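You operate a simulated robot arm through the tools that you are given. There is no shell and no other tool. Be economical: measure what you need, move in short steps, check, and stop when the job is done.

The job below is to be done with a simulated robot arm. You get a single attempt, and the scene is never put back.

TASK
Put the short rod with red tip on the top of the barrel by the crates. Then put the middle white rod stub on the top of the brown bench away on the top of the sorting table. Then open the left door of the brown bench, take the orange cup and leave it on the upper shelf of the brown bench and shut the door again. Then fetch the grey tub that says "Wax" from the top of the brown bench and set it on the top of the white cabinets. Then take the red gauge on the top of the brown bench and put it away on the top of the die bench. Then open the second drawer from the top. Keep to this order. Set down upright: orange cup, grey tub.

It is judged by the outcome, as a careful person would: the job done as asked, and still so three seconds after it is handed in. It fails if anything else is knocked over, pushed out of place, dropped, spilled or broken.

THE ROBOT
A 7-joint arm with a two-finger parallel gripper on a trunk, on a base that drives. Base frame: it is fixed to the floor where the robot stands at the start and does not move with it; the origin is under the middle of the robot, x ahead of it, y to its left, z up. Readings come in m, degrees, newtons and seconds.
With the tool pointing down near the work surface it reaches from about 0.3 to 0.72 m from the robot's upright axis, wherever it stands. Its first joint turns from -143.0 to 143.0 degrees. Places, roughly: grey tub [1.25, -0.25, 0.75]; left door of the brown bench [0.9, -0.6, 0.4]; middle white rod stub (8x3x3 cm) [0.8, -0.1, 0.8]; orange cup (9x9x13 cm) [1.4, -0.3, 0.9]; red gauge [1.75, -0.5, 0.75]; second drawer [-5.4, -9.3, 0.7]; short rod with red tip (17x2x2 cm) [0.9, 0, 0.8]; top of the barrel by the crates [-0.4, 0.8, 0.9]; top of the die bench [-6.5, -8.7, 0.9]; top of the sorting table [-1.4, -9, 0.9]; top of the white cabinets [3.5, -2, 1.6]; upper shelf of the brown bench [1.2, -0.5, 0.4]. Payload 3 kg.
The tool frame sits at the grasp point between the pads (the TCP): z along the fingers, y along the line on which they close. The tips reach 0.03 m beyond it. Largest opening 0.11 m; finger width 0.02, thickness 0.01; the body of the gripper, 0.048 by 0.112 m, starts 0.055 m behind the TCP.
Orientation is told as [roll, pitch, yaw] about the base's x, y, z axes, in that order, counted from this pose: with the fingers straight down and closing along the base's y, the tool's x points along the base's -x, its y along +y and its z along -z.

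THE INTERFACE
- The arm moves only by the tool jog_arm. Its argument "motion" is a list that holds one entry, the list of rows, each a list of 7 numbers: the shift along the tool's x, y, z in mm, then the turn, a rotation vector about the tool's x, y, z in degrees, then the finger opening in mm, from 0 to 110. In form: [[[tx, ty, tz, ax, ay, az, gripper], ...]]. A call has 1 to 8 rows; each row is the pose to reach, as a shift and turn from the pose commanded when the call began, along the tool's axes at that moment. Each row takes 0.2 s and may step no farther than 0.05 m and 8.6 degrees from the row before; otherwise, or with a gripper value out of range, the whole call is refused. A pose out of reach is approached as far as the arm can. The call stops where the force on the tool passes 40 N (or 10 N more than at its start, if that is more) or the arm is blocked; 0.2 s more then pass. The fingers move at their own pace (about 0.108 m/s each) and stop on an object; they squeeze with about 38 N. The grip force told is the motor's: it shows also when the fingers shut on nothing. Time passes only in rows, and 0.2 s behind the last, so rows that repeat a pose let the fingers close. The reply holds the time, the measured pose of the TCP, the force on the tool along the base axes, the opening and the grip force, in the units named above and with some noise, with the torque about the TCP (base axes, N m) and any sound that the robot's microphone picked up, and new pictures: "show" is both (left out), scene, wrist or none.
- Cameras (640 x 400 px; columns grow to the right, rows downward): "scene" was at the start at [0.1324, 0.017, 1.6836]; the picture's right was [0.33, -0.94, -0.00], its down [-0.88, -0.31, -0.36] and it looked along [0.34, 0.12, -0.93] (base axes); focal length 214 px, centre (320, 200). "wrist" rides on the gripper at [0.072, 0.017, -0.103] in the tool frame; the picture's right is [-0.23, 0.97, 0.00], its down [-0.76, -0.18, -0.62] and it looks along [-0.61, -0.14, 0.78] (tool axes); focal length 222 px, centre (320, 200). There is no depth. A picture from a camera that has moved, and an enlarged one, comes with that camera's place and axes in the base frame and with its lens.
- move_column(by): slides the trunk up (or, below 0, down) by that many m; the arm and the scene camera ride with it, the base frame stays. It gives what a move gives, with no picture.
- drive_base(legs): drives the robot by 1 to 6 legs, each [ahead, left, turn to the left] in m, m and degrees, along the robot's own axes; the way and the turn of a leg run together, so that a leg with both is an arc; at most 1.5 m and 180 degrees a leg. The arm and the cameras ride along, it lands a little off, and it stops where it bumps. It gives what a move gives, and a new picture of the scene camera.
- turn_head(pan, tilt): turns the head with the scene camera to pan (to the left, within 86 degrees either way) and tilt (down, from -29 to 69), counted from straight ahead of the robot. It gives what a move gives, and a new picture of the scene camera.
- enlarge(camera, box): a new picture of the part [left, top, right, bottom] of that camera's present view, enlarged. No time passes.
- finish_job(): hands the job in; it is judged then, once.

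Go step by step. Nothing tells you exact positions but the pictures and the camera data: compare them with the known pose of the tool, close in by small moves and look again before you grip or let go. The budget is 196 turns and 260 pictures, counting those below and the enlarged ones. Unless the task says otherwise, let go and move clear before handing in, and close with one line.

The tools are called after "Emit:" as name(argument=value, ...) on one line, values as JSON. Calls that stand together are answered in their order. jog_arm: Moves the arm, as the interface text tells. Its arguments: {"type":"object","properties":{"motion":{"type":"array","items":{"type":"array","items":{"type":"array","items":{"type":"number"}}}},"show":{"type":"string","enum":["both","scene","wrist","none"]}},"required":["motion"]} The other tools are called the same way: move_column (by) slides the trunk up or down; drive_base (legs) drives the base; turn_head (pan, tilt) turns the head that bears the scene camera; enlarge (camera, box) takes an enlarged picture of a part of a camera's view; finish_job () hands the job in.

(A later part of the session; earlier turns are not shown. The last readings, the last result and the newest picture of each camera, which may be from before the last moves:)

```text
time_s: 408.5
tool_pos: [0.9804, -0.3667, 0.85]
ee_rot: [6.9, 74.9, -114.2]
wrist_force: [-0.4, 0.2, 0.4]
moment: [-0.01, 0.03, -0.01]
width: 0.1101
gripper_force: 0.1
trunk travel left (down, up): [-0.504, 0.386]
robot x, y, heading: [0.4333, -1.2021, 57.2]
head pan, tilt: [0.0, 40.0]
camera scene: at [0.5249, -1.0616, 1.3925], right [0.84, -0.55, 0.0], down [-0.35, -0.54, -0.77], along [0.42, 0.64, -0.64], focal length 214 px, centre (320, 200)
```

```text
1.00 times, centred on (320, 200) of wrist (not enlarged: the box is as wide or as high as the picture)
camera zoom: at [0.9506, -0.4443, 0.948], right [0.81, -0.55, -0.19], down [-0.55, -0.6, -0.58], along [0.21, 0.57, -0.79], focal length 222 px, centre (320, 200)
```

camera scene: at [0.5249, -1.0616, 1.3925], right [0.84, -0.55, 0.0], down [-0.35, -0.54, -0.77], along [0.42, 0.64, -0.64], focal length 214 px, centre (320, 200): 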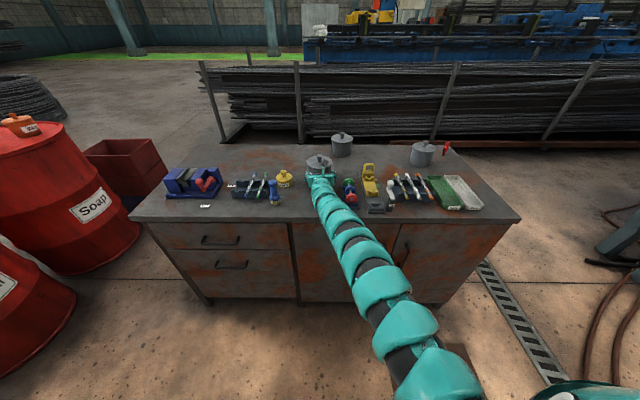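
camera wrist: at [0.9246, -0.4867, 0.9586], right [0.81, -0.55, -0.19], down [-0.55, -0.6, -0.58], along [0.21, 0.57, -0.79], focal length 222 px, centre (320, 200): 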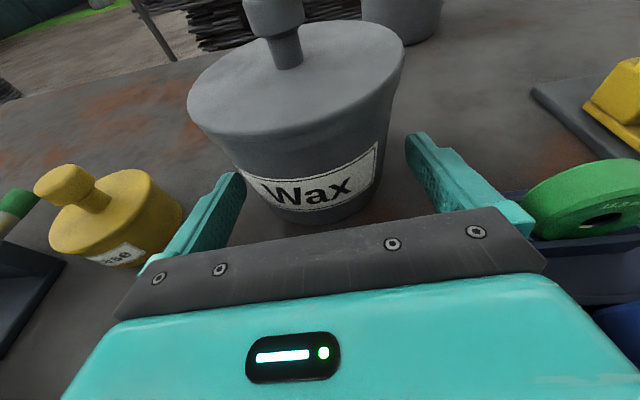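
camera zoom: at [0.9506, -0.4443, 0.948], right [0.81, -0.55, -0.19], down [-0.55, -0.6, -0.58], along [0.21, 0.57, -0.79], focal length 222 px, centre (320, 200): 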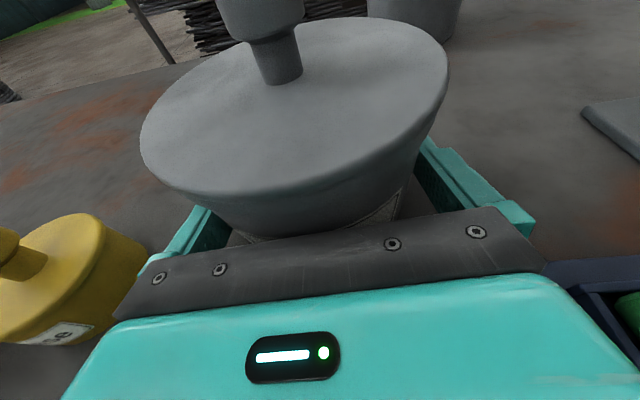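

The fingers straddle the tub. Closing.

Emit:
jog_arm(motion=[[[0, 0, 0, 0, 0, 0, 100], [0, 0, 0, 0, 0, 0, 90], [0, 0, 0, 0, 0, 0, 75], [0, 0, 0, 0, 0, 0, 60]]], show="wrist")

```text
time_s: 409.5
tool_pos: [0.9798, -0.367, 0.8503]
ee_rot: [7.0, 74.9, -114.1]
wrist_force: [-0.1, -0.6, 0.1]
moment: [-0.16, 0.01, -0.01]
width: 0.105
gripper_force: 37.5
trunk travel left (down, up): [-0.504, 0.386]
robot x, y, heading: [0.436, -1.1971, 56.7]
head pan, tilt: [0.0, 40.0]
camera wrist: at [0.9505, -0.4448, 0.9484], right [0.81, -0.55, -0.19], down [-0.55, -0.6, -0.58], along [0.21, 0.57, -0.79], focal length 222 px, centre (320, 200)
```

wrist: 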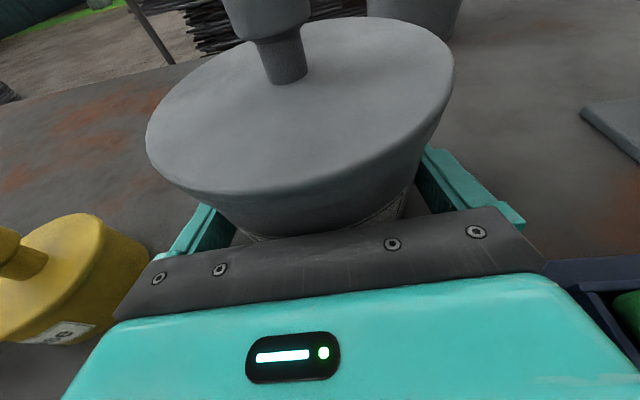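

Gripped (105 mm). Lifting with the column.

Emit:
move_column(by=0.2)

Emit:
enlarge(camera="wrist", box=[0, 0, 640, 400])

```text
time_s: 411.7
tool_pos: [0.9805, -0.3669, 1.0492]
ee_rot: [7.0, 75.0, -114.2]
wrist_force: [-0.5, 0.0, -4.5]
moment: [-0.05, 0.04, -0.02]
width: 0.1048
gripper_force: 38.7
trunk travel left (down, up): [-0.704, 0.186]
robot x, y, heading: [0.4352, -1.2011, 57.1]
head pan, tilt: [0.0, 40.0]
```

```text
1.00 times, centred on (320, 200) of wrist (not enlarged: the box is as wide or as high as the picture)
camera zoom: at [0.9507, -0.4443, 1.1478], right [0.81, -0.55, -0.19], down [-0.55, -0.6, -0.58], along [0.21, 0.57, -0.79], focal length 222 px, centre (320, 200)
```

zoom: 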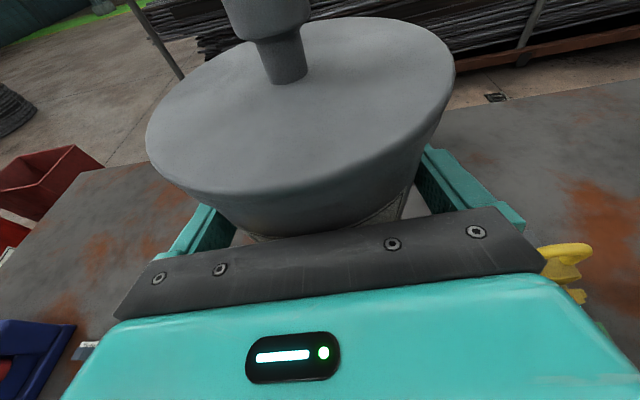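

The tub is held upright and secure. I'll back off and travel right along the bench line to stand in front of the white cabinets.

Emit:
drive_base(legs=[[-0.5, 0, 0], [0, -1.4, 0], [0, -1.4, 0]])

Emit:
turn_head(pan=0, tilt=10)

```text
time_s: 427.9
tool_pos: [3.0888, -2.3358, 1.0504]
ee_rot: [6.9, 75.1, -115.7]
wrist_force: [-0.1, 0.7, -5.5]
moment: [-0.07, 0.03, 0.0]
width: 0.1047
gripper_force: 38.1
trunk travel left (down, up): [-0.704, 0.186]
robot x, y, heading: [2.5207, -3.1526, 55.2]
head pan, tilt: [0.0, 40.0]
camera scene: at [2.616, -3.0177, 1.5926], right [0.82, -0.57, 0.0], down [-0.37, -0.53, -0.77], along [0.44, 0.63, -0.64], focal length 214 px, centre (320, 200)
```

scene: 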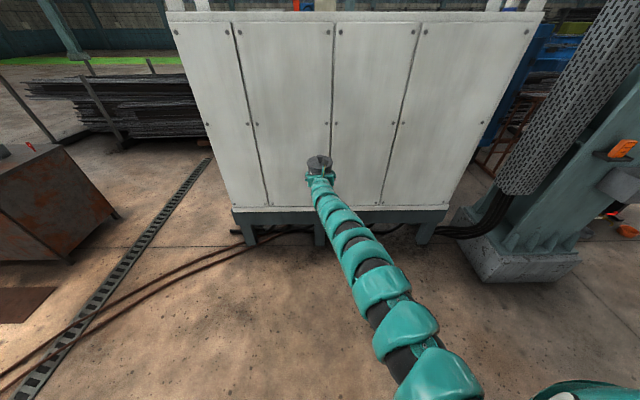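

```text
time_s: 428.9
tool_pos: [3.0879, -2.3349, 1.0502]
ee_rot: [6.9, 75.0, -115.7]
wrist_force: [0.0, 0.6, -4.6]
moment: [-0.07, 0.03, 0.0]
width: 0.1049
gripper_force: 37.4
trunk travel left (down, up): [-0.704, 0.186]
robot x, y, heading: [2.5204, -3.1524, 55.2]
head pan, tilt: [0.0, 10.0]
camera scene: at [2.6203, -3.011, 1.6402], right [0.82, -0.57, 0.0], down [-0.1, -0.14, -0.98], along [0.56, 0.81, -0.18], focal length 214 px, centre (320, 200)
```

scene: 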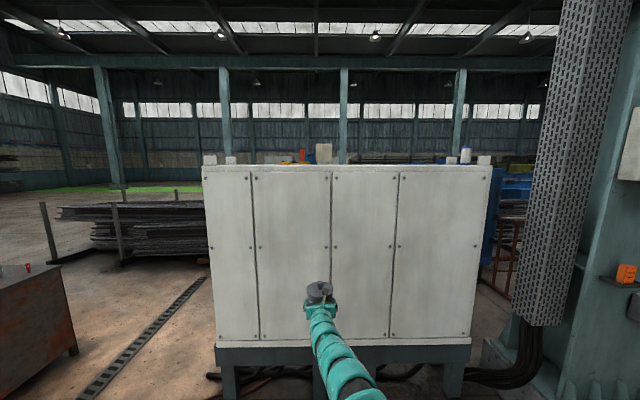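

The cabinet top is at about 1.60 m. I'll raise the column, then lift and draw in the tub, and look at the top.

Emit:
move_column(by=0.186)

Emit:
jog_arm(motion=[[[37, 0, -28, 0, 0, 0, 60], [74, 0, -57, 0, 0, 0, 60], [111, 0, -85, 0, 0, 0, 60], [148, 0, -114, 0, 0, 0, 60], [185, 0, -142, 0, 0, 0, 60], [222, 0, -170, 0, 0, 0, 60], [259, 0, -199, 0, 0, 0, 60], [296, 0, -227, 0, 0, 0, 60]]])

```text
time_s: 430.9
tool_pos: [3.0886, -2.3349, 1.2358]
ee_rot: [6.9, 75.0, -115.7]
wrist_force: [-0.5, 0.1, -5.1]
moment: [-0.08, 0.06, 0.0]
width: 0.1046
gripper_force: 38.2
trunk travel left (down, up): [-0.89, 0.0]
robot x, y, heading: [2.5232, -3.1511, 55.2]
head pan, tilt: [0.0, 10.0]
```

```text
time_s: 432.8
tool_pos: [3.0014, -2.453, 1.585]
ee_rot: [6.6, 75.1, -115.9]
wrist_force: [-0.6, -0.9, -4.2]
moment: [-0.05, -0.02, 0.01]
width: 0.1045
gripper_force: 37.8
trunk travel left (down, up): [-0.89, 0.0]
robot x, y, heading: [2.5238, -3.1562, 55.3]
head pan, tilt: [0.0, 10.0]
camera scene: at [2.6198, -3.0135, 1.8265], right [0.82, -0.57, 0.0], down [-0.1, -0.14, -0.98], along [0.56, 0.81, -0.17], focal length 214 px, centre (320, 200)
camera wrist: at [2.9706, -2.5292, 1.6822], right [0.8, -0.57, -0.19], down [-0.56, -0.59, -0.58], along [0.22, 0.57, -0.79], focal length 222 px, centre (320, 200)
```

scene: 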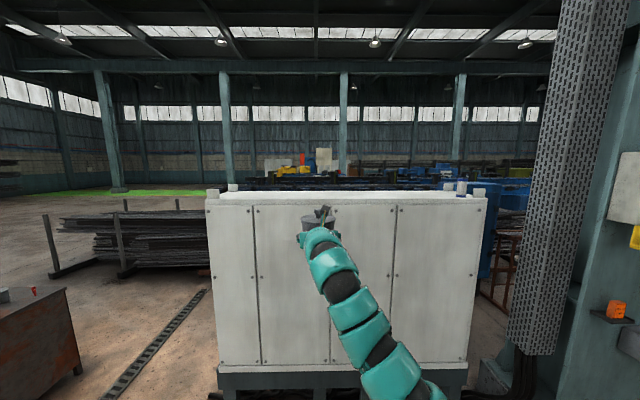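
wrist: 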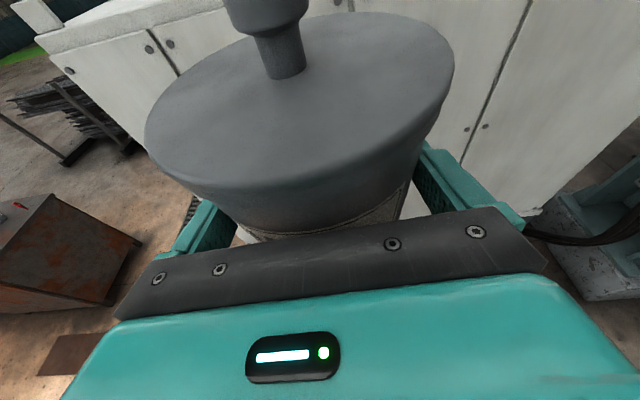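

Emit:
jog_arm(motion=[[[25, 0, -20, 0, 0, 0, 60], [50, 0, -40, 0, 0, 0, 60], [75, 0, -60, 0, 0, 0, 60], [100, 0, -80, 0, 0, 0, 60]]], show="scene")

Emit:
enlarge(camera="scene", box=[190, 160, 510, 260])

```text
time_s: 433.8
tool_pos: [2.9706, -2.4935, 1.702]
ee_rot: [7.1, 75.0, -115.6]
wrist_force: [0.2, -0.8, -6.0]
moment: [-0.03, 0.01, -0.02]
width: 0.1045
gripper_force: 38.2
trunk travel left (down, up): [-0.89, 0.0]
robot x, y, heading: [2.5218, -3.1513, 55.4]
head pan, tilt: [0.0, 10.0]
camera scene: at [2.6192, -3.0119, 1.8264], right [0.82, -0.57, 0.0], down [-0.1, -0.14, -0.98], along [0.56, 0.81, -0.17], focal length 214 px, centre (320, 200)
```

scene: 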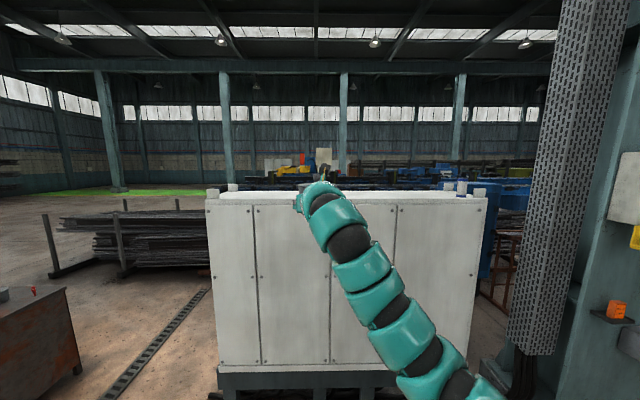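

```text
2.00 times, centred on (350, 210) of scene
camera zoom: at [2.6192, -3.0119, 1.8264], right [0.82, -0.57, 0.0], down [-0.1, -0.14, -0.98], along [0.56, 0.81, -0.17], focal length 429 px, centre (260, 180)
```

zoom: 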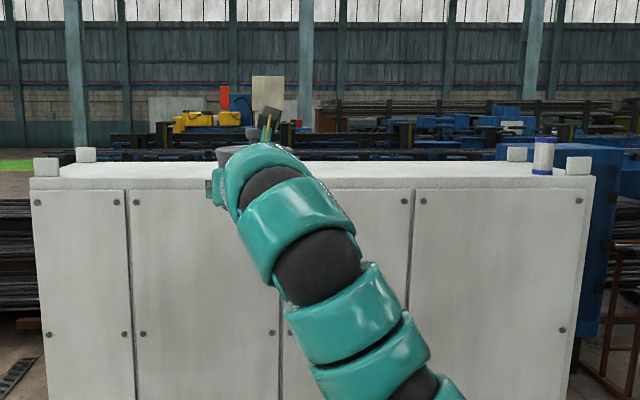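

The tub is held at 1.70 m, clear above the flat cabinet top. I'll drive forward over it in two steps.

Emit:
drive_base(legs=[[0.4, 0, 0]])

Emit:
turn_head(pan=0, tilt=25)

Emit:
enlarge(camera="wrist", box=[0, 0, 640, 400])

```text
time_s: 436.2
tool_pos: [3.1991, -2.1608, 1.6986]
ee_rot: [7.0, 75.0, -115.7]
wrist_force: [-0.2, -0.8, -5.2]
moment: [-0.06, 0.04, 0.01]
width: 0.1044
gripper_force: 38.2
trunk travel left (down, up): [-0.89, 0.0]
robot x, y, heading: [2.75, -2.8249, 55.4]
head pan, tilt: [0.0, 10.0]
camera scene: at [2.8487, -2.6803, 1.8262], right [0.82, -0.57, 0.0], down [-0.1, -0.14, -0.98], along [0.56, 0.81, -0.17], focal length 214 px, centre (320, 200)
```

scene: 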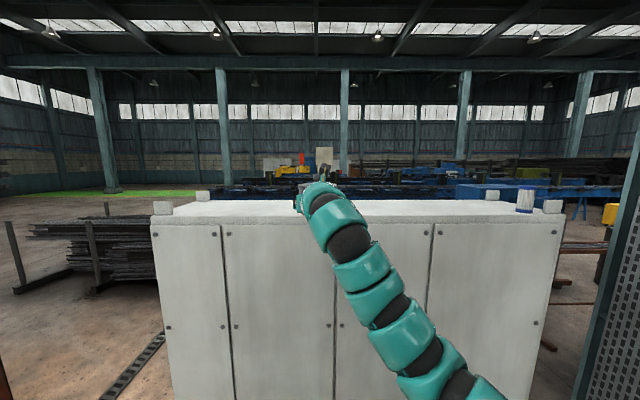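

```text
time_s: 437.0
tool_pos: [3.1987, -2.161, 1.6993]
ee_rot: [7.0, 75.0, -115.7]
wrist_force: [-0.2, -0.6, -5.3]
moment: [-0.02, 0.03, 0.01]
width: 0.1043
gripper_force: 37.4
trunk travel left (down, up): [-0.89, 0.0]
robot x, y, heading: [2.7468, -2.8266, 55.7]
head pan, tilt: [0.0, 25.0]
camera scene: at [2.8477, -2.6818, 1.802], right [0.82, -0.57, 0.0], down [-0.24, -0.35, -0.91], along [0.52, 0.75, -0.42], focal length 214 px, centre (320, 200)
```

scene: 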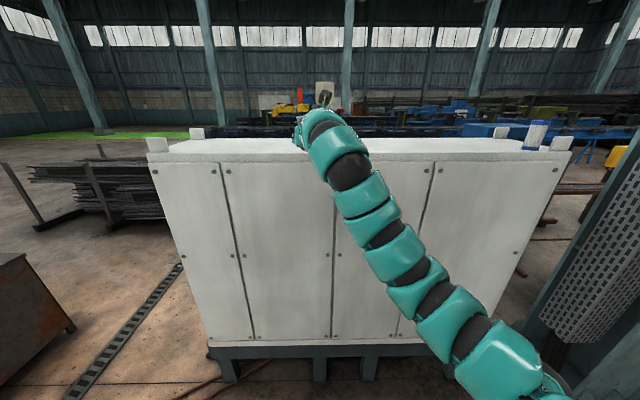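

```text
1.00 times, centred on (320, 200) of wrist (not enlarged: the box is as wide or as high as the picture)
camera zoom: at [3.1673, -2.2386, 1.7978], right [0.8, -0.57, -0.19], down [-0.56, -0.59, -0.58], along [0.22, 0.57, -0.79], focal length 222 px, centre (320, 200)
```

zoom: 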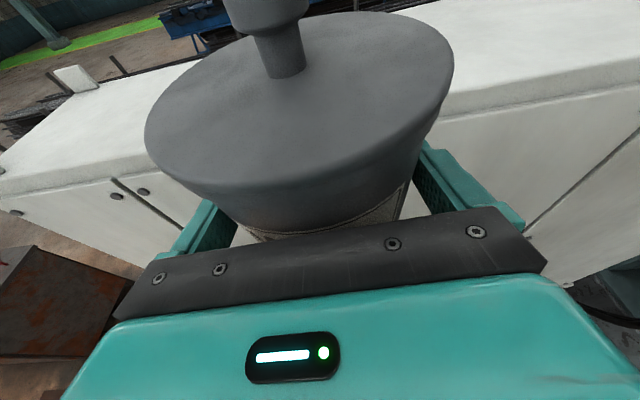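

The top surface spans N ≈ -0.155 to -0.55 relative to my bench line; the tub should land around N -0.33. Driving 0.34 m further.

Emit:
drive_base(legs=[[0.34, 0, 0]])

Emit:
enlarge(camera="wrist", box=[0, 0, 640, 400])

```text
time_s: 439.2
tool_pos: [3.3797, -1.8785, 1.6998]
ee_rot: [6.9, 75.0, -115.0]
wrist_force: [0.9, 0.6, -5.2]
moment: [-0.04, 0.02, 0.03]
width: 0.1042
gripper_force: 38.1
trunk travel left (down, up): [-0.89, 0.0]
robot x, y, heading: [2.9389, -2.5473, 56.0]
head pan, tilt: [0.0, 25.0]
camera scene: at [3.0356, -2.4027, 1.8019], right [0.83, -0.56, 0.0], down [-0.24, -0.35, -0.91], along [0.51, 0.75, -0.42], focal length 214 px, centre (320, 200)
```

scene: 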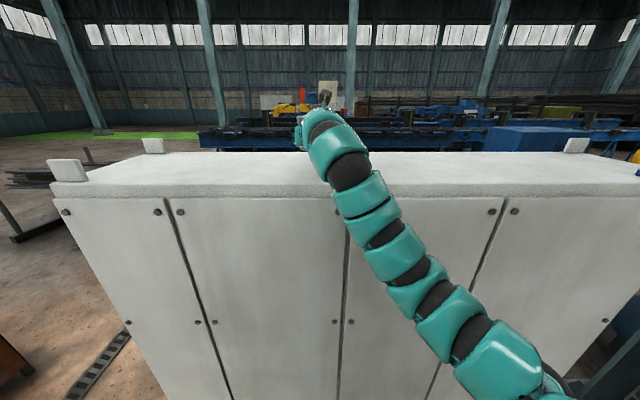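

```text
1.00 times, centred on (320, 200) of wrist (not enlarged: the box is as wide or as high as the picture)
camera zoom: at [3.3501, -1.9559, 1.7974], right [0.8, -0.57, -0.19], down [-0.56, -0.6, -0.58], along [0.22, 0.57, -0.79], focal length 222 px, centre (320, 200)
```

zoom: 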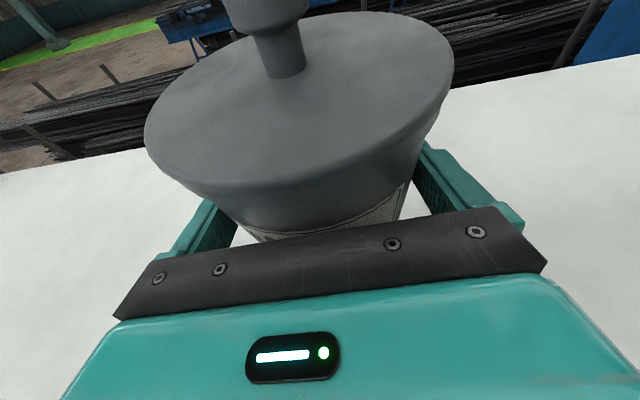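

Centred over the top. Lowering with the column, then creeping to contact.

Emit:
move_column(by=-0.04)

Emit:
jog_arm(motion=[[[-4, 0, 1, 0, 0, 0, 60], [-8, 0, 2, 0, 0, 0, 60], [-12, 0, 3, 0, 0, 0, 60], [-16, 0, 4, 0, 0, 0, 60], [-20, 0, 5, 0, 0, 0, 60], [-24, 0, 6, 0, 0, 0, 60], [-28, 0, 7, 0, 0, 0, 60], [-32, 0, 8, 0, 0, 0, 60]]])

```text
time_s: 440.1
tool_pos: [3.3777, -1.8787, 1.6609]
ee_rot: [7.1, 75.0, -114.9]
wrist_force: [-0.5, 0.0, -5.4]
moment: [-0.07, 0.02, 0.01]
width: 0.1043
gripper_force: 37.8
trunk travel left (down, up): [-0.85, 0.04]
robot x, y, heading: [2.9404, -2.546, 56.1]
head pan, tilt: [0.0, 25.0]
```

```text
time_s: 441.1
tool_pos: [3.3805, -1.8811, 1.6498]
ee_rot: [7.0, 76.1, -115.3]
wrist_force: [-0.4, 6.5, 14.7]
moment: [-0.84, 1.0, -0.3]
width: 0.104
gripper_force: 37.6
trunk travel left (down, up): [-0.85, 0.04]
robot x, y, heading: [2.9391, -2.5461, 56.0]
head pan, tilt: [0.0, 25.0]
stopped in row 5: the force on the tool passed its limit at 47 N (the readings are from after the stop); the commanded pose is now the measured one
camera scene: at [3.034, -2.4035, 1.7621], right [0.83, -0.56, 0.0], down [-0.24, -0.35, -0.91], along [0.51, 0.75, -0.42], focal length 214 px, centre (320, 200)
camera wrist: at [3.3499, -1.96, 1.7462], right [0.8, -0.57, -0.19], down [-0.55, -0.58, -0.59], along [0.22, 0.58, -0.78], focal length 222 px, centre (320, 200)
```

scene: 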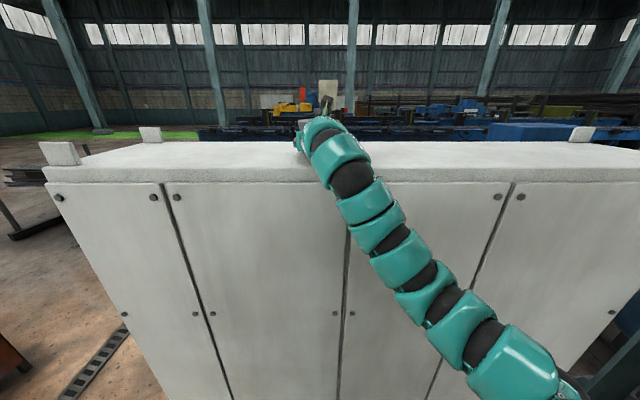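
wrist: 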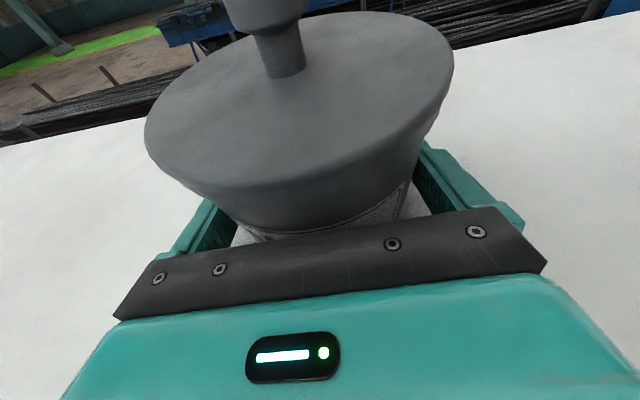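

The tub's bottom has met the top surface. I'll ease down a touch more, then release slowly.

Emit:
jog_arm(motion=[[[-3, 0, 1, 0, 0, 0, 60], [-5, 0, 1, 0, 0, 0, 60], [-5, 0, 1, 0, 0, 0, 104], [-5, 0, 1, 0, 0, 0, 107], [-5, 0, 1, 0, 0, 0, 110], [-5, 0, 1, 0, 0, 0, 110]]], show="wrist")

```text
time_s: 441.6
tool_pos: [3.3804, -1.8811, 1.6505]
ee_rot: [7.0, 76.6, -115.1]
wrist_force: [-2.1, 4.4, 13.8]
moment: [-0.84, 1.0, -0.29]
width: 0.1041
gripper_force: 38.0
trunk travel left (down, up): [-0.85, 0.04]
robot x, y, heading: [2.9383, -2.547, 56.1]
head pan, tilt: [0.0, 25.0]
stopped in row 2: the force on the tool passed its limit at 46 N (the readings are from after the stop); the commanded pose is now the measured one
camera wrist: at [3.3493, -1.9613, 1.746], right [0.8, -0.56, -0.19], down [-0.55, -0.58, -0.6], along [0.23, 0.59, -0.77], focal length 222 px, centre (320, 200)
```

wrist: 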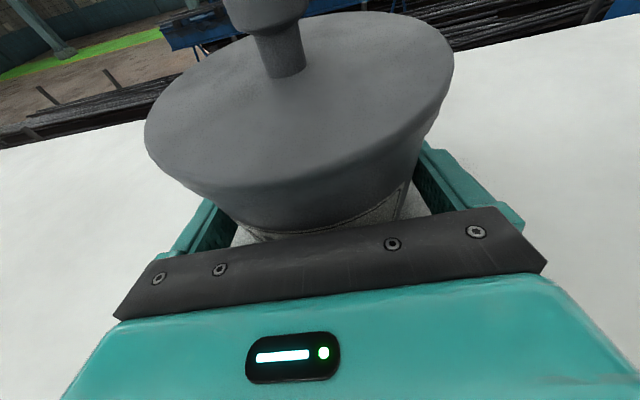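

Emit:
jog_arm(motion=[[[1, 0, 0, 0, 0, 0, 105], [1, 0, 0, 0, 0, 0, 107], [1, 0, 0, 0, 0, 0, 110], [1, 0, 0, 0, 0, 0, 110]]], show="wrist")

```text
time_s: 442.6
tool_pos: [3.381, -1.8815, 1.6507]
ee_rot: [7.1, 76.5, -115.1]
wrist_force: [-5.9, 1.1, 8.1]
moment: [-0.45, 0.62, -0.27]
width: 0.11
gripper_force: 0.1
trunk travel left (down, up): [-0.85, 0.04]
robot x, y, heading: [2.9375, -2.5484, 56.0]
head pan, tilt: [0.0, 25.0]
camera wrist: at [3.3495, -1.961, 1.7461], right [0.8, -0.56, -0.19], down [-0.55, -0.58, -0.6], along [0.23, 0.59, -0.78], focal length 222 px, centre (320, 200)
```

wrist: 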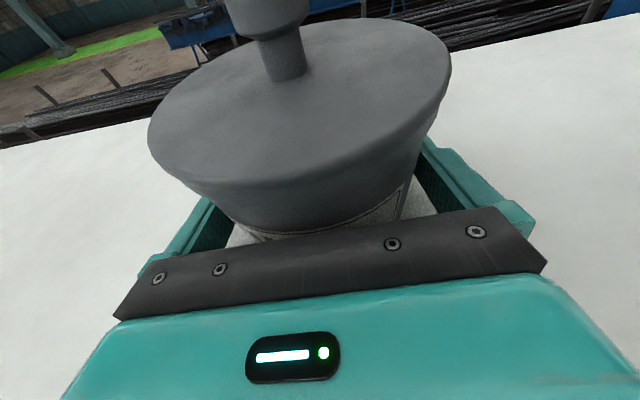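

Fingers are open and the tub stayed put. I'll draw straight back a little and look.

Emit:
jog_arm(motion=[[[2, 0, 0, 0, 0, 0, 110], [0, 0, -10, 0, 0, 0, 110], [-2, 0, -20, 0, 0, 0, 110], [-5, 0, -30, 0, 0, 0, 110]]], show="wrist")

```text
time_s: 443.6
tool_pos: [3.3656, -1.9071, 1.6508]
ee_rot: [7.1, 76.3, -115.0]
wrist_force: [0.3, -0.5, 0.7]
moment: [-0.01, 0.03, -0.01]
width: 0.1098
gripper_force: 0.2
trunk travel left (down, up): [-0.85, 0.04]
robot x, y, heading: [2.942, -2.5438, 56.1]
head pan, tilt: [0.0, 25.0]
camera wrist: at [3.3344, -1.9861, 1.7469], right [0.8, -0.56, -0.19], down [-0.55, -0.58, -0.6], along [0.23, 0.59, -0.78], focal length 222 px, centre (320, 200)
```

wrist: 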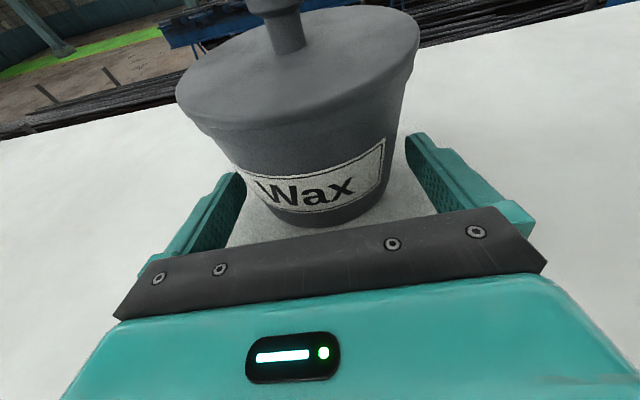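

Free and standing upright. I'll raise slightly and back the base away, then view it.

Emit:
drive_base(legs=[[-0.15, 0, 0], [-0.35, 0, 0]])

Emit:
enlarge(camera="scene", box=[200, 80, 440, 220])

```text
time_s: 446.8
tool_pos: [3.0871, -2.3212, 1.6509]
ee_rot: [6.8, 76.4, -115.1]
wrist_force: [0.5, -1.1, 0.5]
moment: [0.04, -0.01, -0.01]
width: 0.1099
gripper_force: 0.0
trunk travel left (down, up): [-0.85, 0.04]
robot x, y, heading: [2.6642, -2.9637, 56.0]
head pan, tilt: [0.0, 25.0]
camera scene: at [2.7561, -2.8184, 1.7621], right [0.83, -0.56, 0.0], down [-0.23, -0.35, -0.91], along [0.5, 0.75, -0.42], focal length 214 px, centre (320, 200)
```

scene: 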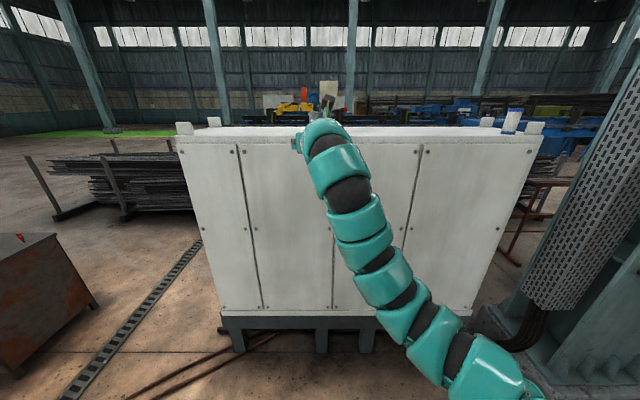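

```text
2.67 times, centred on (320, 150) of scene
camera zoom: at [2.7561, -2.8184, 1.7621], right [0.83, -0.56, 0.0], down [-0.23, -0.35, -0.91], along [0.5, 0.75, -0.42], focal length 572 px, centre (320, 333)
```

zoom: 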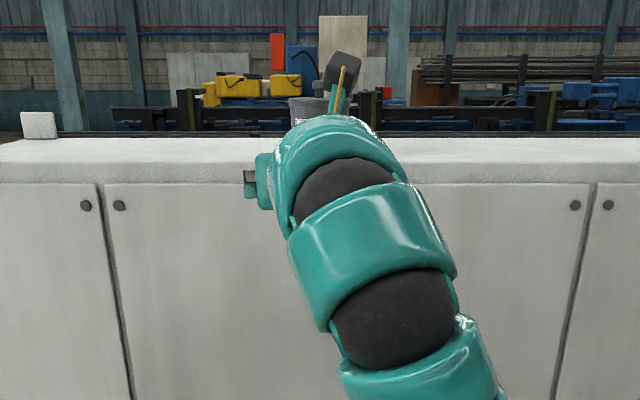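

The Wax tub is set. Next the red "No Go" gauge at the bench's far right corner; I'll drive to the bench's right end with the arm high.

Emit:
enlarge(camera="wrist", box=[200, 0, 500, 160])

Emit:
drive_base(legs=[[0.372, 1.172, 0], [0, 0, 90], [0.421, -1.018, 0]])

Emit:
turn_head(pan=0, tilt=55)

```text
2.13 times, centred on (350, 80) of wrist
camera zoom: at [3.0551, -2.4006, 1.7473], right [0.81, -0.56, -0.19], down [-0.55, -0.58, -0.6], along [0.22, 0.59, -0.78], focal length 474 px, centre (256, 456)
```

zoom: 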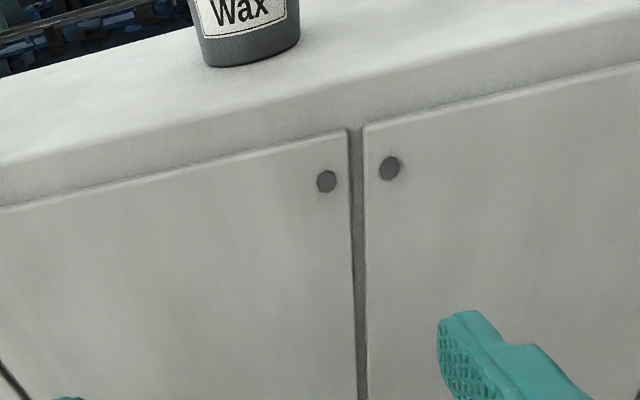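

```text
time_s: 461.8
tool_pos: [1.5168, -0.5124, 1.652]
ee_rot: [6.7, 76.3, -26.0]
wrist_force: [0.6, 0.4, 0.3]
moment: [-0.01, 0.01, 0.02]
width: 0.11
gripper_force: 0.0
trunk travel left (down, up): [-0.85, 0.04]
robot x, y, heading: [2.1476, -0.946, 145.2]
head pan, tilt: [0.0, 25.0]
camera scene: at [2.0072, -0.8508, 1.762], right [0.57, 0.82, 0.0], down [0.35, -0.24, -0.91], along [-0.75, 0.52, -0.42], focal length 214 px, centre (320, 200)
```

scene: 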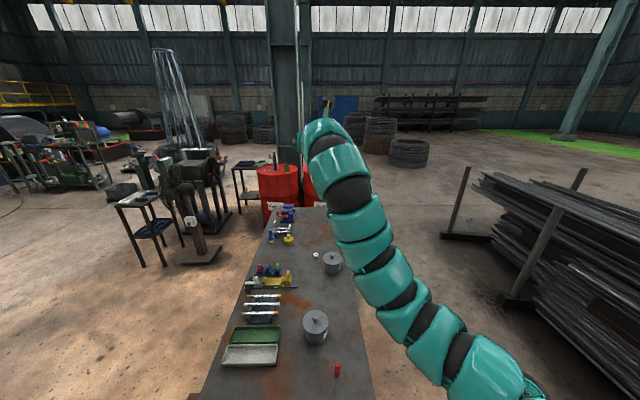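

```text
time_s: 462.8
tool_pos: [1.5176, -0.5135, 1.6499]
ee_rot: [6.9, 76.4, -26.1]
wrist_force: [-0.1, 0.4, -0.6]
moment: [-0.02, 0.02, 0.0]
width: 0.1099
gripper_force: 0.0
trunk travel left (down, up): [-0.85, 0.04]
robot x, y, heading: [2.1472, -0.951, 145.4]
head pan, tilt: [0.0, 55.0]
camera scene: at [2.0236, -0.8625, 1.7181], right [0.57, 0.82, 0.0], down [0.67, -0.47, -0.57], along [-0.47, 0.33, -0.82], focal length 214 px, centre (320, 200)
```

scene: 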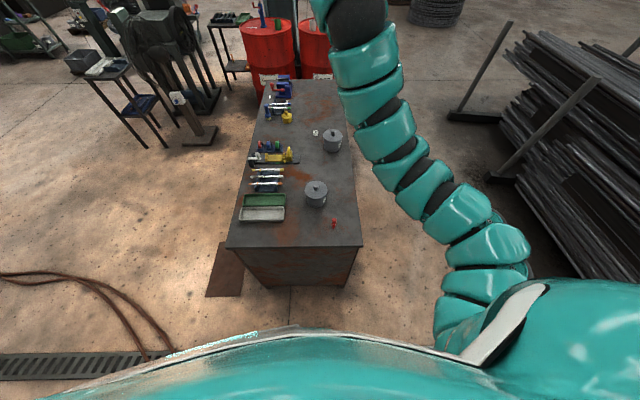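

I'll turn the tool back to pointing down while lowering the arm toward the gauge.

Emit:
jog_arm(motion=[[[-38, 0, 0, 0, -8.4, 0, 60], [-76, 0, 0, 0, -16.8, 0, 60], [-114, 0, 0, 0, -25.2, 0, 60], [-152, 0, 0, 0, -33.6, 0, 60], [-190, 0, 0, 0, -42, 0, 60], [-228, 0, 0, 0, -50.4, 0, 60], [-266, 0, 0, 0, -58.8, 0, 60], [-300, 0, 0, 0, -67.2, 0, 60]]], show="none")

Emit:
move_column(by=-0.2)

Emit:
enlarge(camera="wrist", box=[0, 0, 640, 400])

```text
time_s: 464.6
tool_pos: [1.5752, -0.5382, 1.3437]
ee_rot: [1.6, 9.3, -32.5]
wrist_force: [0.5, 0.1, -0.3]
moment: [-0.02, 0.0, -0.03]
width: 0.0601
gripper_force: 0.1
out of reach, approached as far as the arm can: row 4, 5, 6, 7, 8
trunk travel left (down, up): [-0.85, 0.04]
robot x, y, heading: [2.1521, -0.9453, 145.5]
head pan, tilt: [0.0, 55.0]
```

```text
time_s: 466.8
tool_pos: [1.5758, -0.5403, 1.1441]
ee_rot: [1.6, 9.4, -32.3]
wrist_force: [0.1, 0.4, -0.1]
moment: [0.0, 0.0, 0.0]
width: 0.0599
gripper_force: 0.1
trunk travel left (down, up): [-0.65, 0.24]
robot x, y, heading: [2.1512, -0.9493, 145.3]
head pan, tilt: [0.0, 55.0]
```

```text
1.00 times, centred on (320, 200) of wrist (not enlarged: the box is as wide or as high as the picture)
camera zoom: at [1.5378, -0.5001, 1.2593], right [0.71, 0.7, -0.01], down [0.61, -0.62, 0.49], along [0.33, -0.35, -0.87], focal length 222 px, centre (320, 200)
```

zoom: 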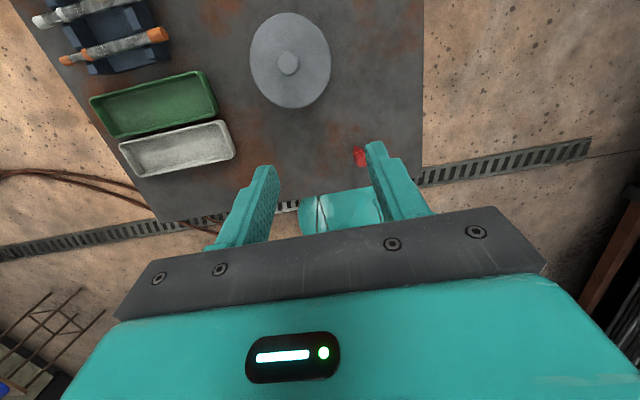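

Emit:
jog_arm(motion=[[[-25, 15, 10, 0, -3, 0, 70], [-50, 30, 20, 0, -6, 0, 70], [-80, 48, 40, 0, -9.4, 0, 70], [-80, 48, 80, 0, -9.4, 0, 70], [-80, 48, 120, 0, -9.4, 0, 70]]], show="wrist")

```text
time_s: 468.0
tool_pos: [1.6011, -0.5057, 1.0254]
ee_rot: [0.7, 0.2, -33.4]
wrist_force: [-0.8, 0.5, -3.1]
moment: [0.03, -0.04, -0.01]
width: 0.0701
gripper_force: 0.1
out of reach, approached as far as the arm can: row 1, 2, 3, 4, 5
trunk travel left (down, up): [-0.65, 0.24]
robot x, y, heading: [2.1476, -0.9475, 145.2]
head pan, tilt: [0.0, 55.0]
camera wrist: at [1.5503, -0.4541, 1.1303], right [0.72, 0.69, 0.01], down [0.54, -0.57, 0.62], along [0.43, -0.44, -0.79], focal length 222 px, centre (320, 200)
```

wrist: 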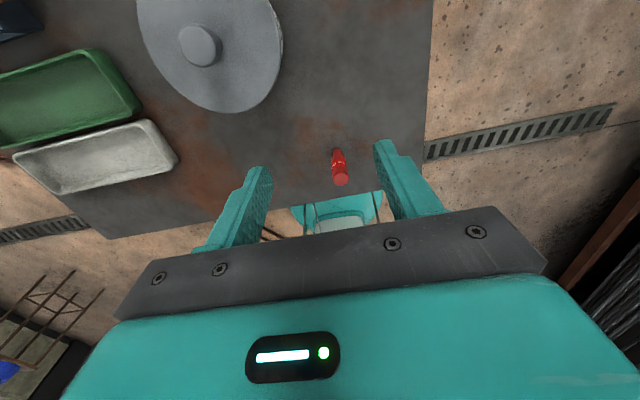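

The gauge stands upright at about [1.675, -0.543], top near 0.895. The arm can't fold closer, so I'll back the base 8 cm to centre over it.

Emit:
drive_base(legs=[[-0.082, -0.012, 0]])

Emit:
enlarge(camera="wrist", box=[0, 0, 640, 400])

```text
time_s: 469.0
tool_pos: [1.6776, -0.5454, 1.0289]
ee_rot: [0.7, 0.5, -33.2]
wrist_force: [0.8, -0.7, -0.4]
moment: [-0.01, 0.04, 0.0]
width: 0.0701
gripper_force: 0.1
trunk travel left (down, up): [-0.65, 0.24]
robot x, y, heading: [2.2225, -0.9824, 145.5]
head pan, tilt: [0.0, 55.0]
camera scene: at [2.0997, -0.9006, 1.5182], right [0.57, 0.82, 0.0], down [0.67, -0.46, -0.57], along [-0.47, 0.33, -0.82], focal length 214 px, centre (320, 200)
```

scene: 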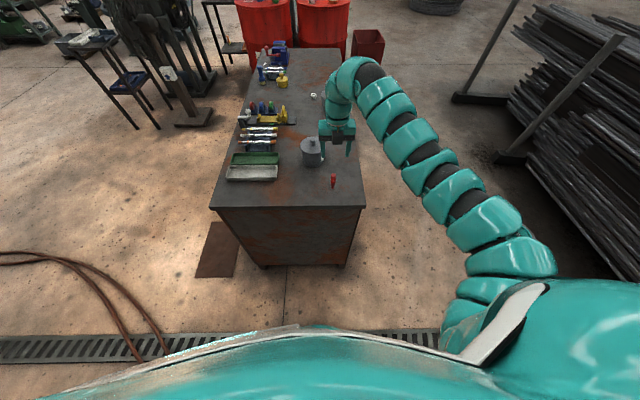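

```text
1.00 times, centred on (320, 200) of wrist (not enlarged: the box is as wide or as high as the picture)
camera zoom: at [1.627, -0.4938, 1.1331], right [0.72, 0.69, 0.01], down [0.54, -0.58, 0.61], along [0.43, -0.44, -0.79], focal length 222 px, centre (320, 200)
```

zoom: 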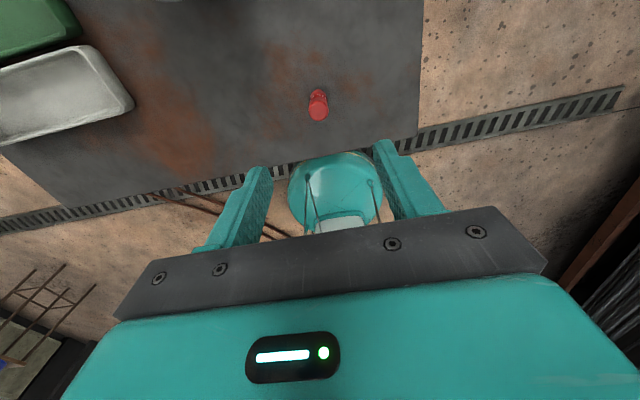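

Centred within a few mm. Descend with the column and grip.

Emit:
jog_arm(motion=[[[6, 0, 0, 0, 0, 0, 60]]], show="none")

Emit:
move_column(by=-0.12)

Emit:
enlarge(camera="wrist", box=[0, 0, 640, 400])

```text
time_s: 469.4
tool_pos: [1.6713, -0.5412, 1.0277]
ee_rot: [0.6, 0.3, -33.4]
wrist_force: [0.5, -0.1, -0.4]
moment: [0.0, 0.0, 0.02]
width: 0.06
gripper_force: 0.0
trunk travel left (down, up): [-0.65, 0.24]
robot x, y, heading: [2.2219, -0.9856, 145.3]
head pan, tilt: [0.0, 55.0]
```

```text
time_s: 470.9
tool_pos: [1.6716, -0.5409, 0.907]
ee_rot: [0.6, 0.4, -33.4]
wrist_force: [-0.2, 0.3, 0.4]
moment: [0.0, -0.01, -0.02]
width: 0.0599
gripper_force: 0.0
trunk travel left (down, up): [-0.53, 0.36]
robot x, y, heading: [2.2228, -0.9865, 145.4]
head pan, tilt: [0.0, 55.0]
```

```text
1.00 times, centred on (320, 200) of wrist (not enlarged: the box is as wide or as high as the picture)
camera zoom: at [1.6208, -0.4895, 1.0125], right [0.72, 0.69, 0.01], down [0.54, -0.57, 0.62], along [0.43, -0.44, -0.79], focal length 222 px, centre (320, 200)
```

zoom: 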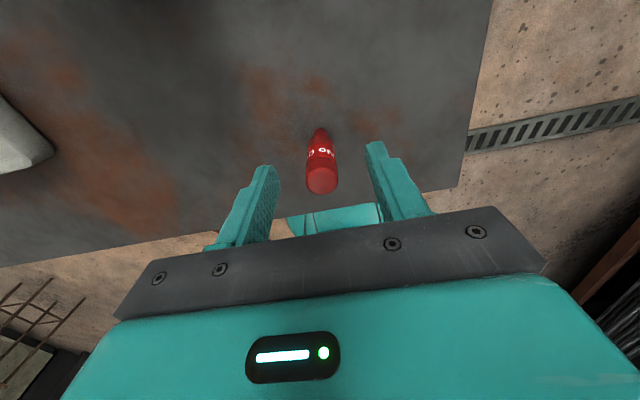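

Emit:
jog_arm(motion=[[[0, 0, 15, 0, 0, 0, 60], [0, 0, 30, 0, 0, 0, 60], [0, 0, 30, 0, 0, 0, 30], [0, 0, 30, 0, 0, 0, 0], [0, 0, 30, 0, 0, 0, 0]]], show="wrist")

```text
time_s: 472.1
tool_pos: [1.6709, -0.5422, 0.8779]
ee_rot: [0.7, 0.4, -33.3]
wrist_force: [0.1, 0.7, 0.8]
moment: [-0.06, 0.05, 0.0]
width: 0.0199
gripper_force: 37.2
trunk travel left (down, up): [-0.53, 0.36]
robot x, y, heading: [2.2267, -0.9864, 145.5]
head pan, tilt: [0.0, 55.0]
camera wrist: at [1.6211, -0.4914, 0.9828], right [0.72, 0.69, 0.01], down [0.54, -0.57, 0.62], along [0.43, -0.44, -0.79], focal length 222 px, centre (320, 200)
```

wrist: 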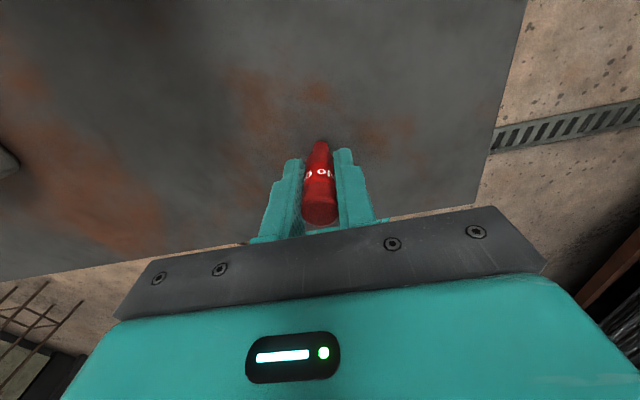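

Gripped (20 mm). Lifting and starting the drive toward the die bench.

Emit:
move_column(by=0.3)

Emit:
drive_base(legs=[[-0.39, 0.957, 0], [0, 0, 42.4], [1.46, 0, 0], [1.46, 0, 0], [0, 0, 10.5], [1.45, 0, 0]])

```text
time_s: 475.1
tool_pos: [1.6705, -0.5433, 1.1775]
ee_rot: [0.6, 0.4, -33.3]
wrist_force: [-0.2, -0.7, -0.6]
moment: [0.0, 0.02, -0.02]
width: 0.0196
gripper_force: 37.8
trunk travel left (down, up): [-0.83, 0.06]
robot x, y, heading: [2.2248, -0.9845, 145.3]
head pan, tilt: [0.0, 55.0]
```

```text
time_s: 503.2
tool_pos: [-2.9025, -2.8744, 1.1779]
ee_rot: [0.6, 0.4, 17.2]
wrist_force: [-0.2, -0.4, -0.1]
moment: [-0.02, -0.03, -0.01]
width: 0.0196
gripper_force: 37.9
trunk travel left (down, up): [-0.83, 0.06]
robot x, y, heading: [-2.2113, -2.7265, -164.0]
head pan, tilt: [0.0, 55.0]
camera scene: at [-2.357, -2.7725, 1.698], right [-0.27, 0.96, 0.0], down [0.79, 0.22, -0.57], along [-0.55, -0.16, -0.82], focal length 214 px, centre (320, 200)
```

scene: 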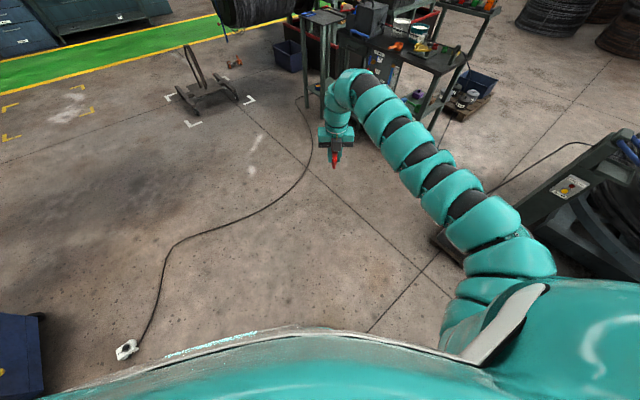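

Emit:
drive_base(legs=[[0, 0, 52.5], [1.49, 0, 0], [1.49, 0, 0], [0, 0, -26.1], [1.5, 0, 0], [1.3, 0, 0]])

Emit:
turn_head(pan=15, tilt=25)

```text
time_s: 534.4
tool_pos: [-5.6837, -8.0247, 1.1774]
ee_rot: [0.7, 0.4, 46.6]
wrist_force: [-0.3, 0.2, -0.9]
moment: [0.06, 0.01, 0.02]
width: 0.0195
gripper_force: 38.1
trunk travel left (down, up): [-0.83, 0.06]
robot x, y, heading: [-5.1478, -7.552, -134.9]
head pan, tilt: [0.0, 55.0]
camera scene: at [-5.2583, -7.6674, 1.698], right [-0.71, 0.7, 0.0], down [0.58, 0.58, -0.57], along [-0.4, -0.41, -0.82], focal length 214 px, centre (320, 200)
```

scene: 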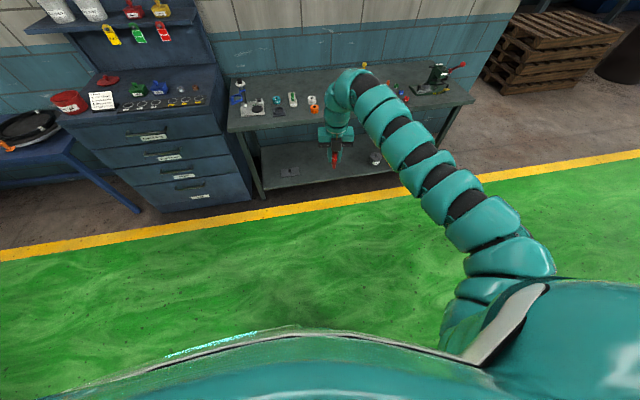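

```text
time_s: 535.3
tool_pos: [-5.6834, -8.0229, 1.1773]
ee_rot: [0.6, 0.4, 46.6]
wrist_force: [-0.2, -0.7, 0.0]
moment: [0.02, -0.02, -0.01]
width: 0.0195
gripper_force: 37.9
trunk travel left (down, up): [-0.83, 0.06]
robot x, y, heading: [-5.1497, -7.5554, -134.9]
head pan, tilt: [15.0, 25.0]
camera scene: at [-5.2531, -7.6959, 1.7419], right [-0.87, 0.5, 0.0], down [0.21, 0.37, -0.91], along [-0.45, -0.79, -0.42], focal length 214 px, centre (320, 200)
```

scene: 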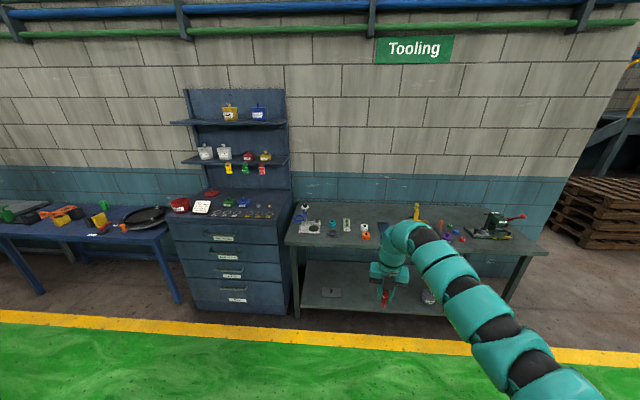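

The die bench (right, under "Tooling") and the four-drawer cabinet are in front. I'll zoom to choose a free spot on the die bench.

Emit:
enlarge(camera="scene", box=[280, 180, 560, 300])

Emit:
enlarge(camera="scene", box=[150, 180, 310, 320])

```text
2.29 times, centred on (420, 240) of scene
camera zoom: at [-5.2531, -7.6959, 1.7419], right [-0.87, 0.5, 0.0], down [0.21, 0.37, -0.91], along [-0.45, -0.79, -0.42], focal length 490 px, centre (91, 109)
```

zoom: 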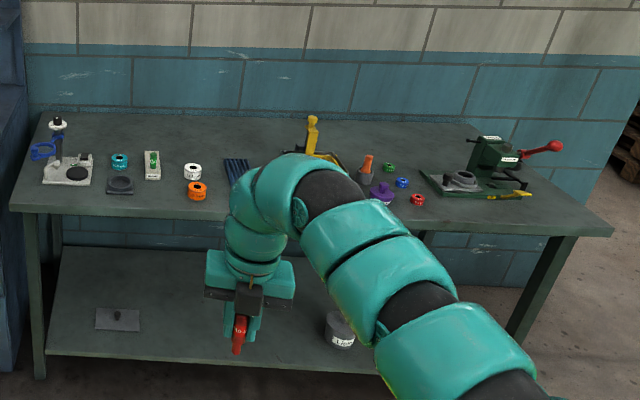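

```text
2.86 times, centred on (230, 250) of scene
camera zoom: at [-5.2531, -7.6959, 1.7419], right [-0.87, 0.5, 0.0], down [0.21, 0.37, -0.91], along [-0.45, -0.79, -0.42], focal length 613 px, centre (577, 57)
```

zoom: 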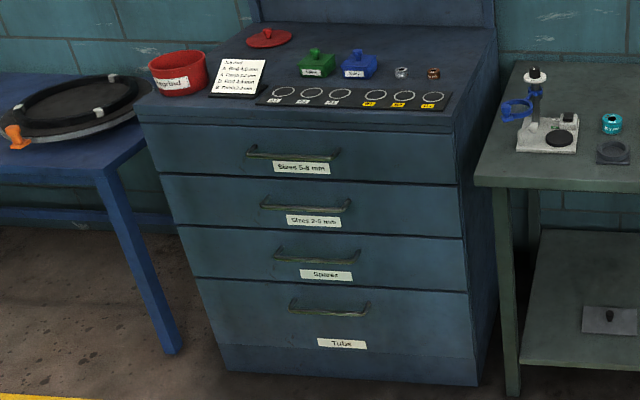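

Front-middle of the die bench looks free. I'll move the base so the gauge hangs over there and check with the wrist camera.

Emit:
drive_base(legs=[[0.809, -0.394, 0], [0, 0, 11]])

Emit:
enlarge(camera="wrist", box=[0, 0, 640, 400])

```text
time_s: 540.8
tool_pos: [-6.4533, -8.3758, 1.1789]
ee_rot: [0.7, 0.5, 55.7]
wrist_force: [0.7, 0.7, -1.1]
moment: [0.02, 0.01, -0.03]
width: 0.0195
gripper_force: 37.9
trunk travel left (down, up): [-0.83, 0.06]
robot x, y, heading: [-6.0007, -7.8296, -125.8]
head pan, tilt: [15.0, 25.0]
camera scene: at [-6.0815, -7.9848, 1.742], right [-0.94, 0.35, 0.0], down [0.15, 0.4, -0.91], along [-0.32, -0.85, -0.42], focal length 214 px, centre (320, 200)
```

scene: 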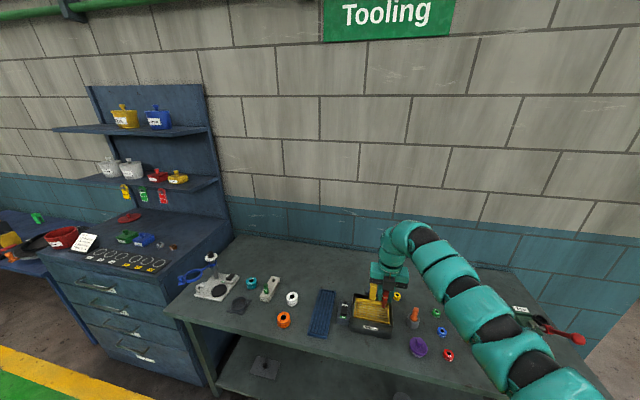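

```text
1.00 times, centred on (320, 200) of wrist (not enlarged: the box is as wide or as high as the picture)
camera zoom: at [-6.506, -8.4281, 1.2827], right [-0.68, 0.74, 0.01], down [0.58, 0.53, 0.62], along [0.45, 0.42, -0.79], focal length 222 px, centre (320, 200)
```

zoom: 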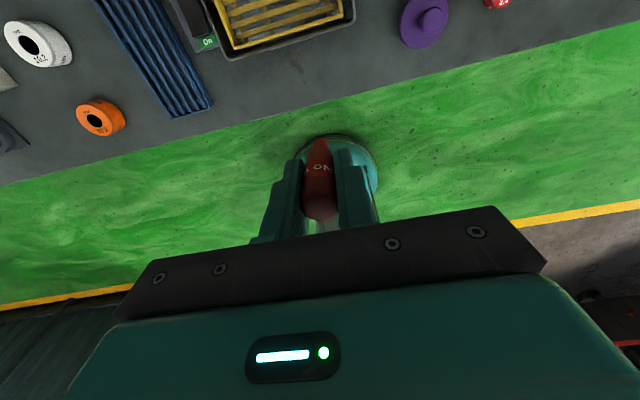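

There is a free strip near the front edge, just below the gauge. I'll adjust 15 mm inward and lower.

Emit:
jog_arm(motion=[[[10, -12, 0, 0, 0, 0, 0]]], show="none")

Emit:
move_column(by=-0.19)

Emit:
enlarge(camera="wrist", box=[0, 0, 640, 400])

```text
time_s: 541.2
tool_pos: [-6.4503, -8.392, 1.1776]
ee_rot: [0.6, 0.4, 55.8]
wrist_force: [0.1, -0.9, -1.4]
moment: [-0.01, 0.01, -0.01]
width: 0.0195
gripper_force: 37.5
trunk travel left (down, up): [-0.83, 0.06]
robot x, y, heading: [-6.0037, -7.8331, -125.6]
head pan, tilt: [15.0, 25.0]
```

```text
time_s: 543.2
tool_pos: [-6.4495, -8.3896, 0.9871]
ee_rot: [0.7, 0.5, 55.8]
wrist_force: [0.0, 0.3, 0.7]
moment: [0.01, -0.02, -0.04]
width: 0.02
gripper_force: 37.7
trunk travel left (down, up): [-0.64, 0.25]
robot x, y, heading: [-6.0022, -7.8317, -125.8]
head pan, tilt: [15.0, 25.0]
```

```text
1.00 times, centred on (320, 200) of wrist (not enlarged: the box is as wide or as high as the picture)
camera zoom: at [-6.503, -8.4418, 1.0929], right [-0.68, 0.74, 0.01], down [0.58, 0.53, 0.62], along [0.45, 0.42, -0.79], focal length 222 px, centre (320, 200)
```

zoom: 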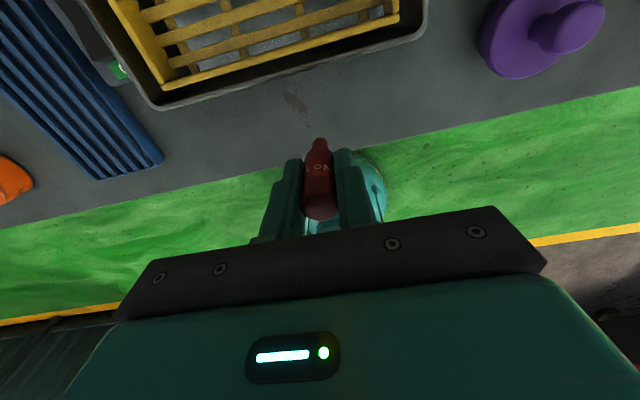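

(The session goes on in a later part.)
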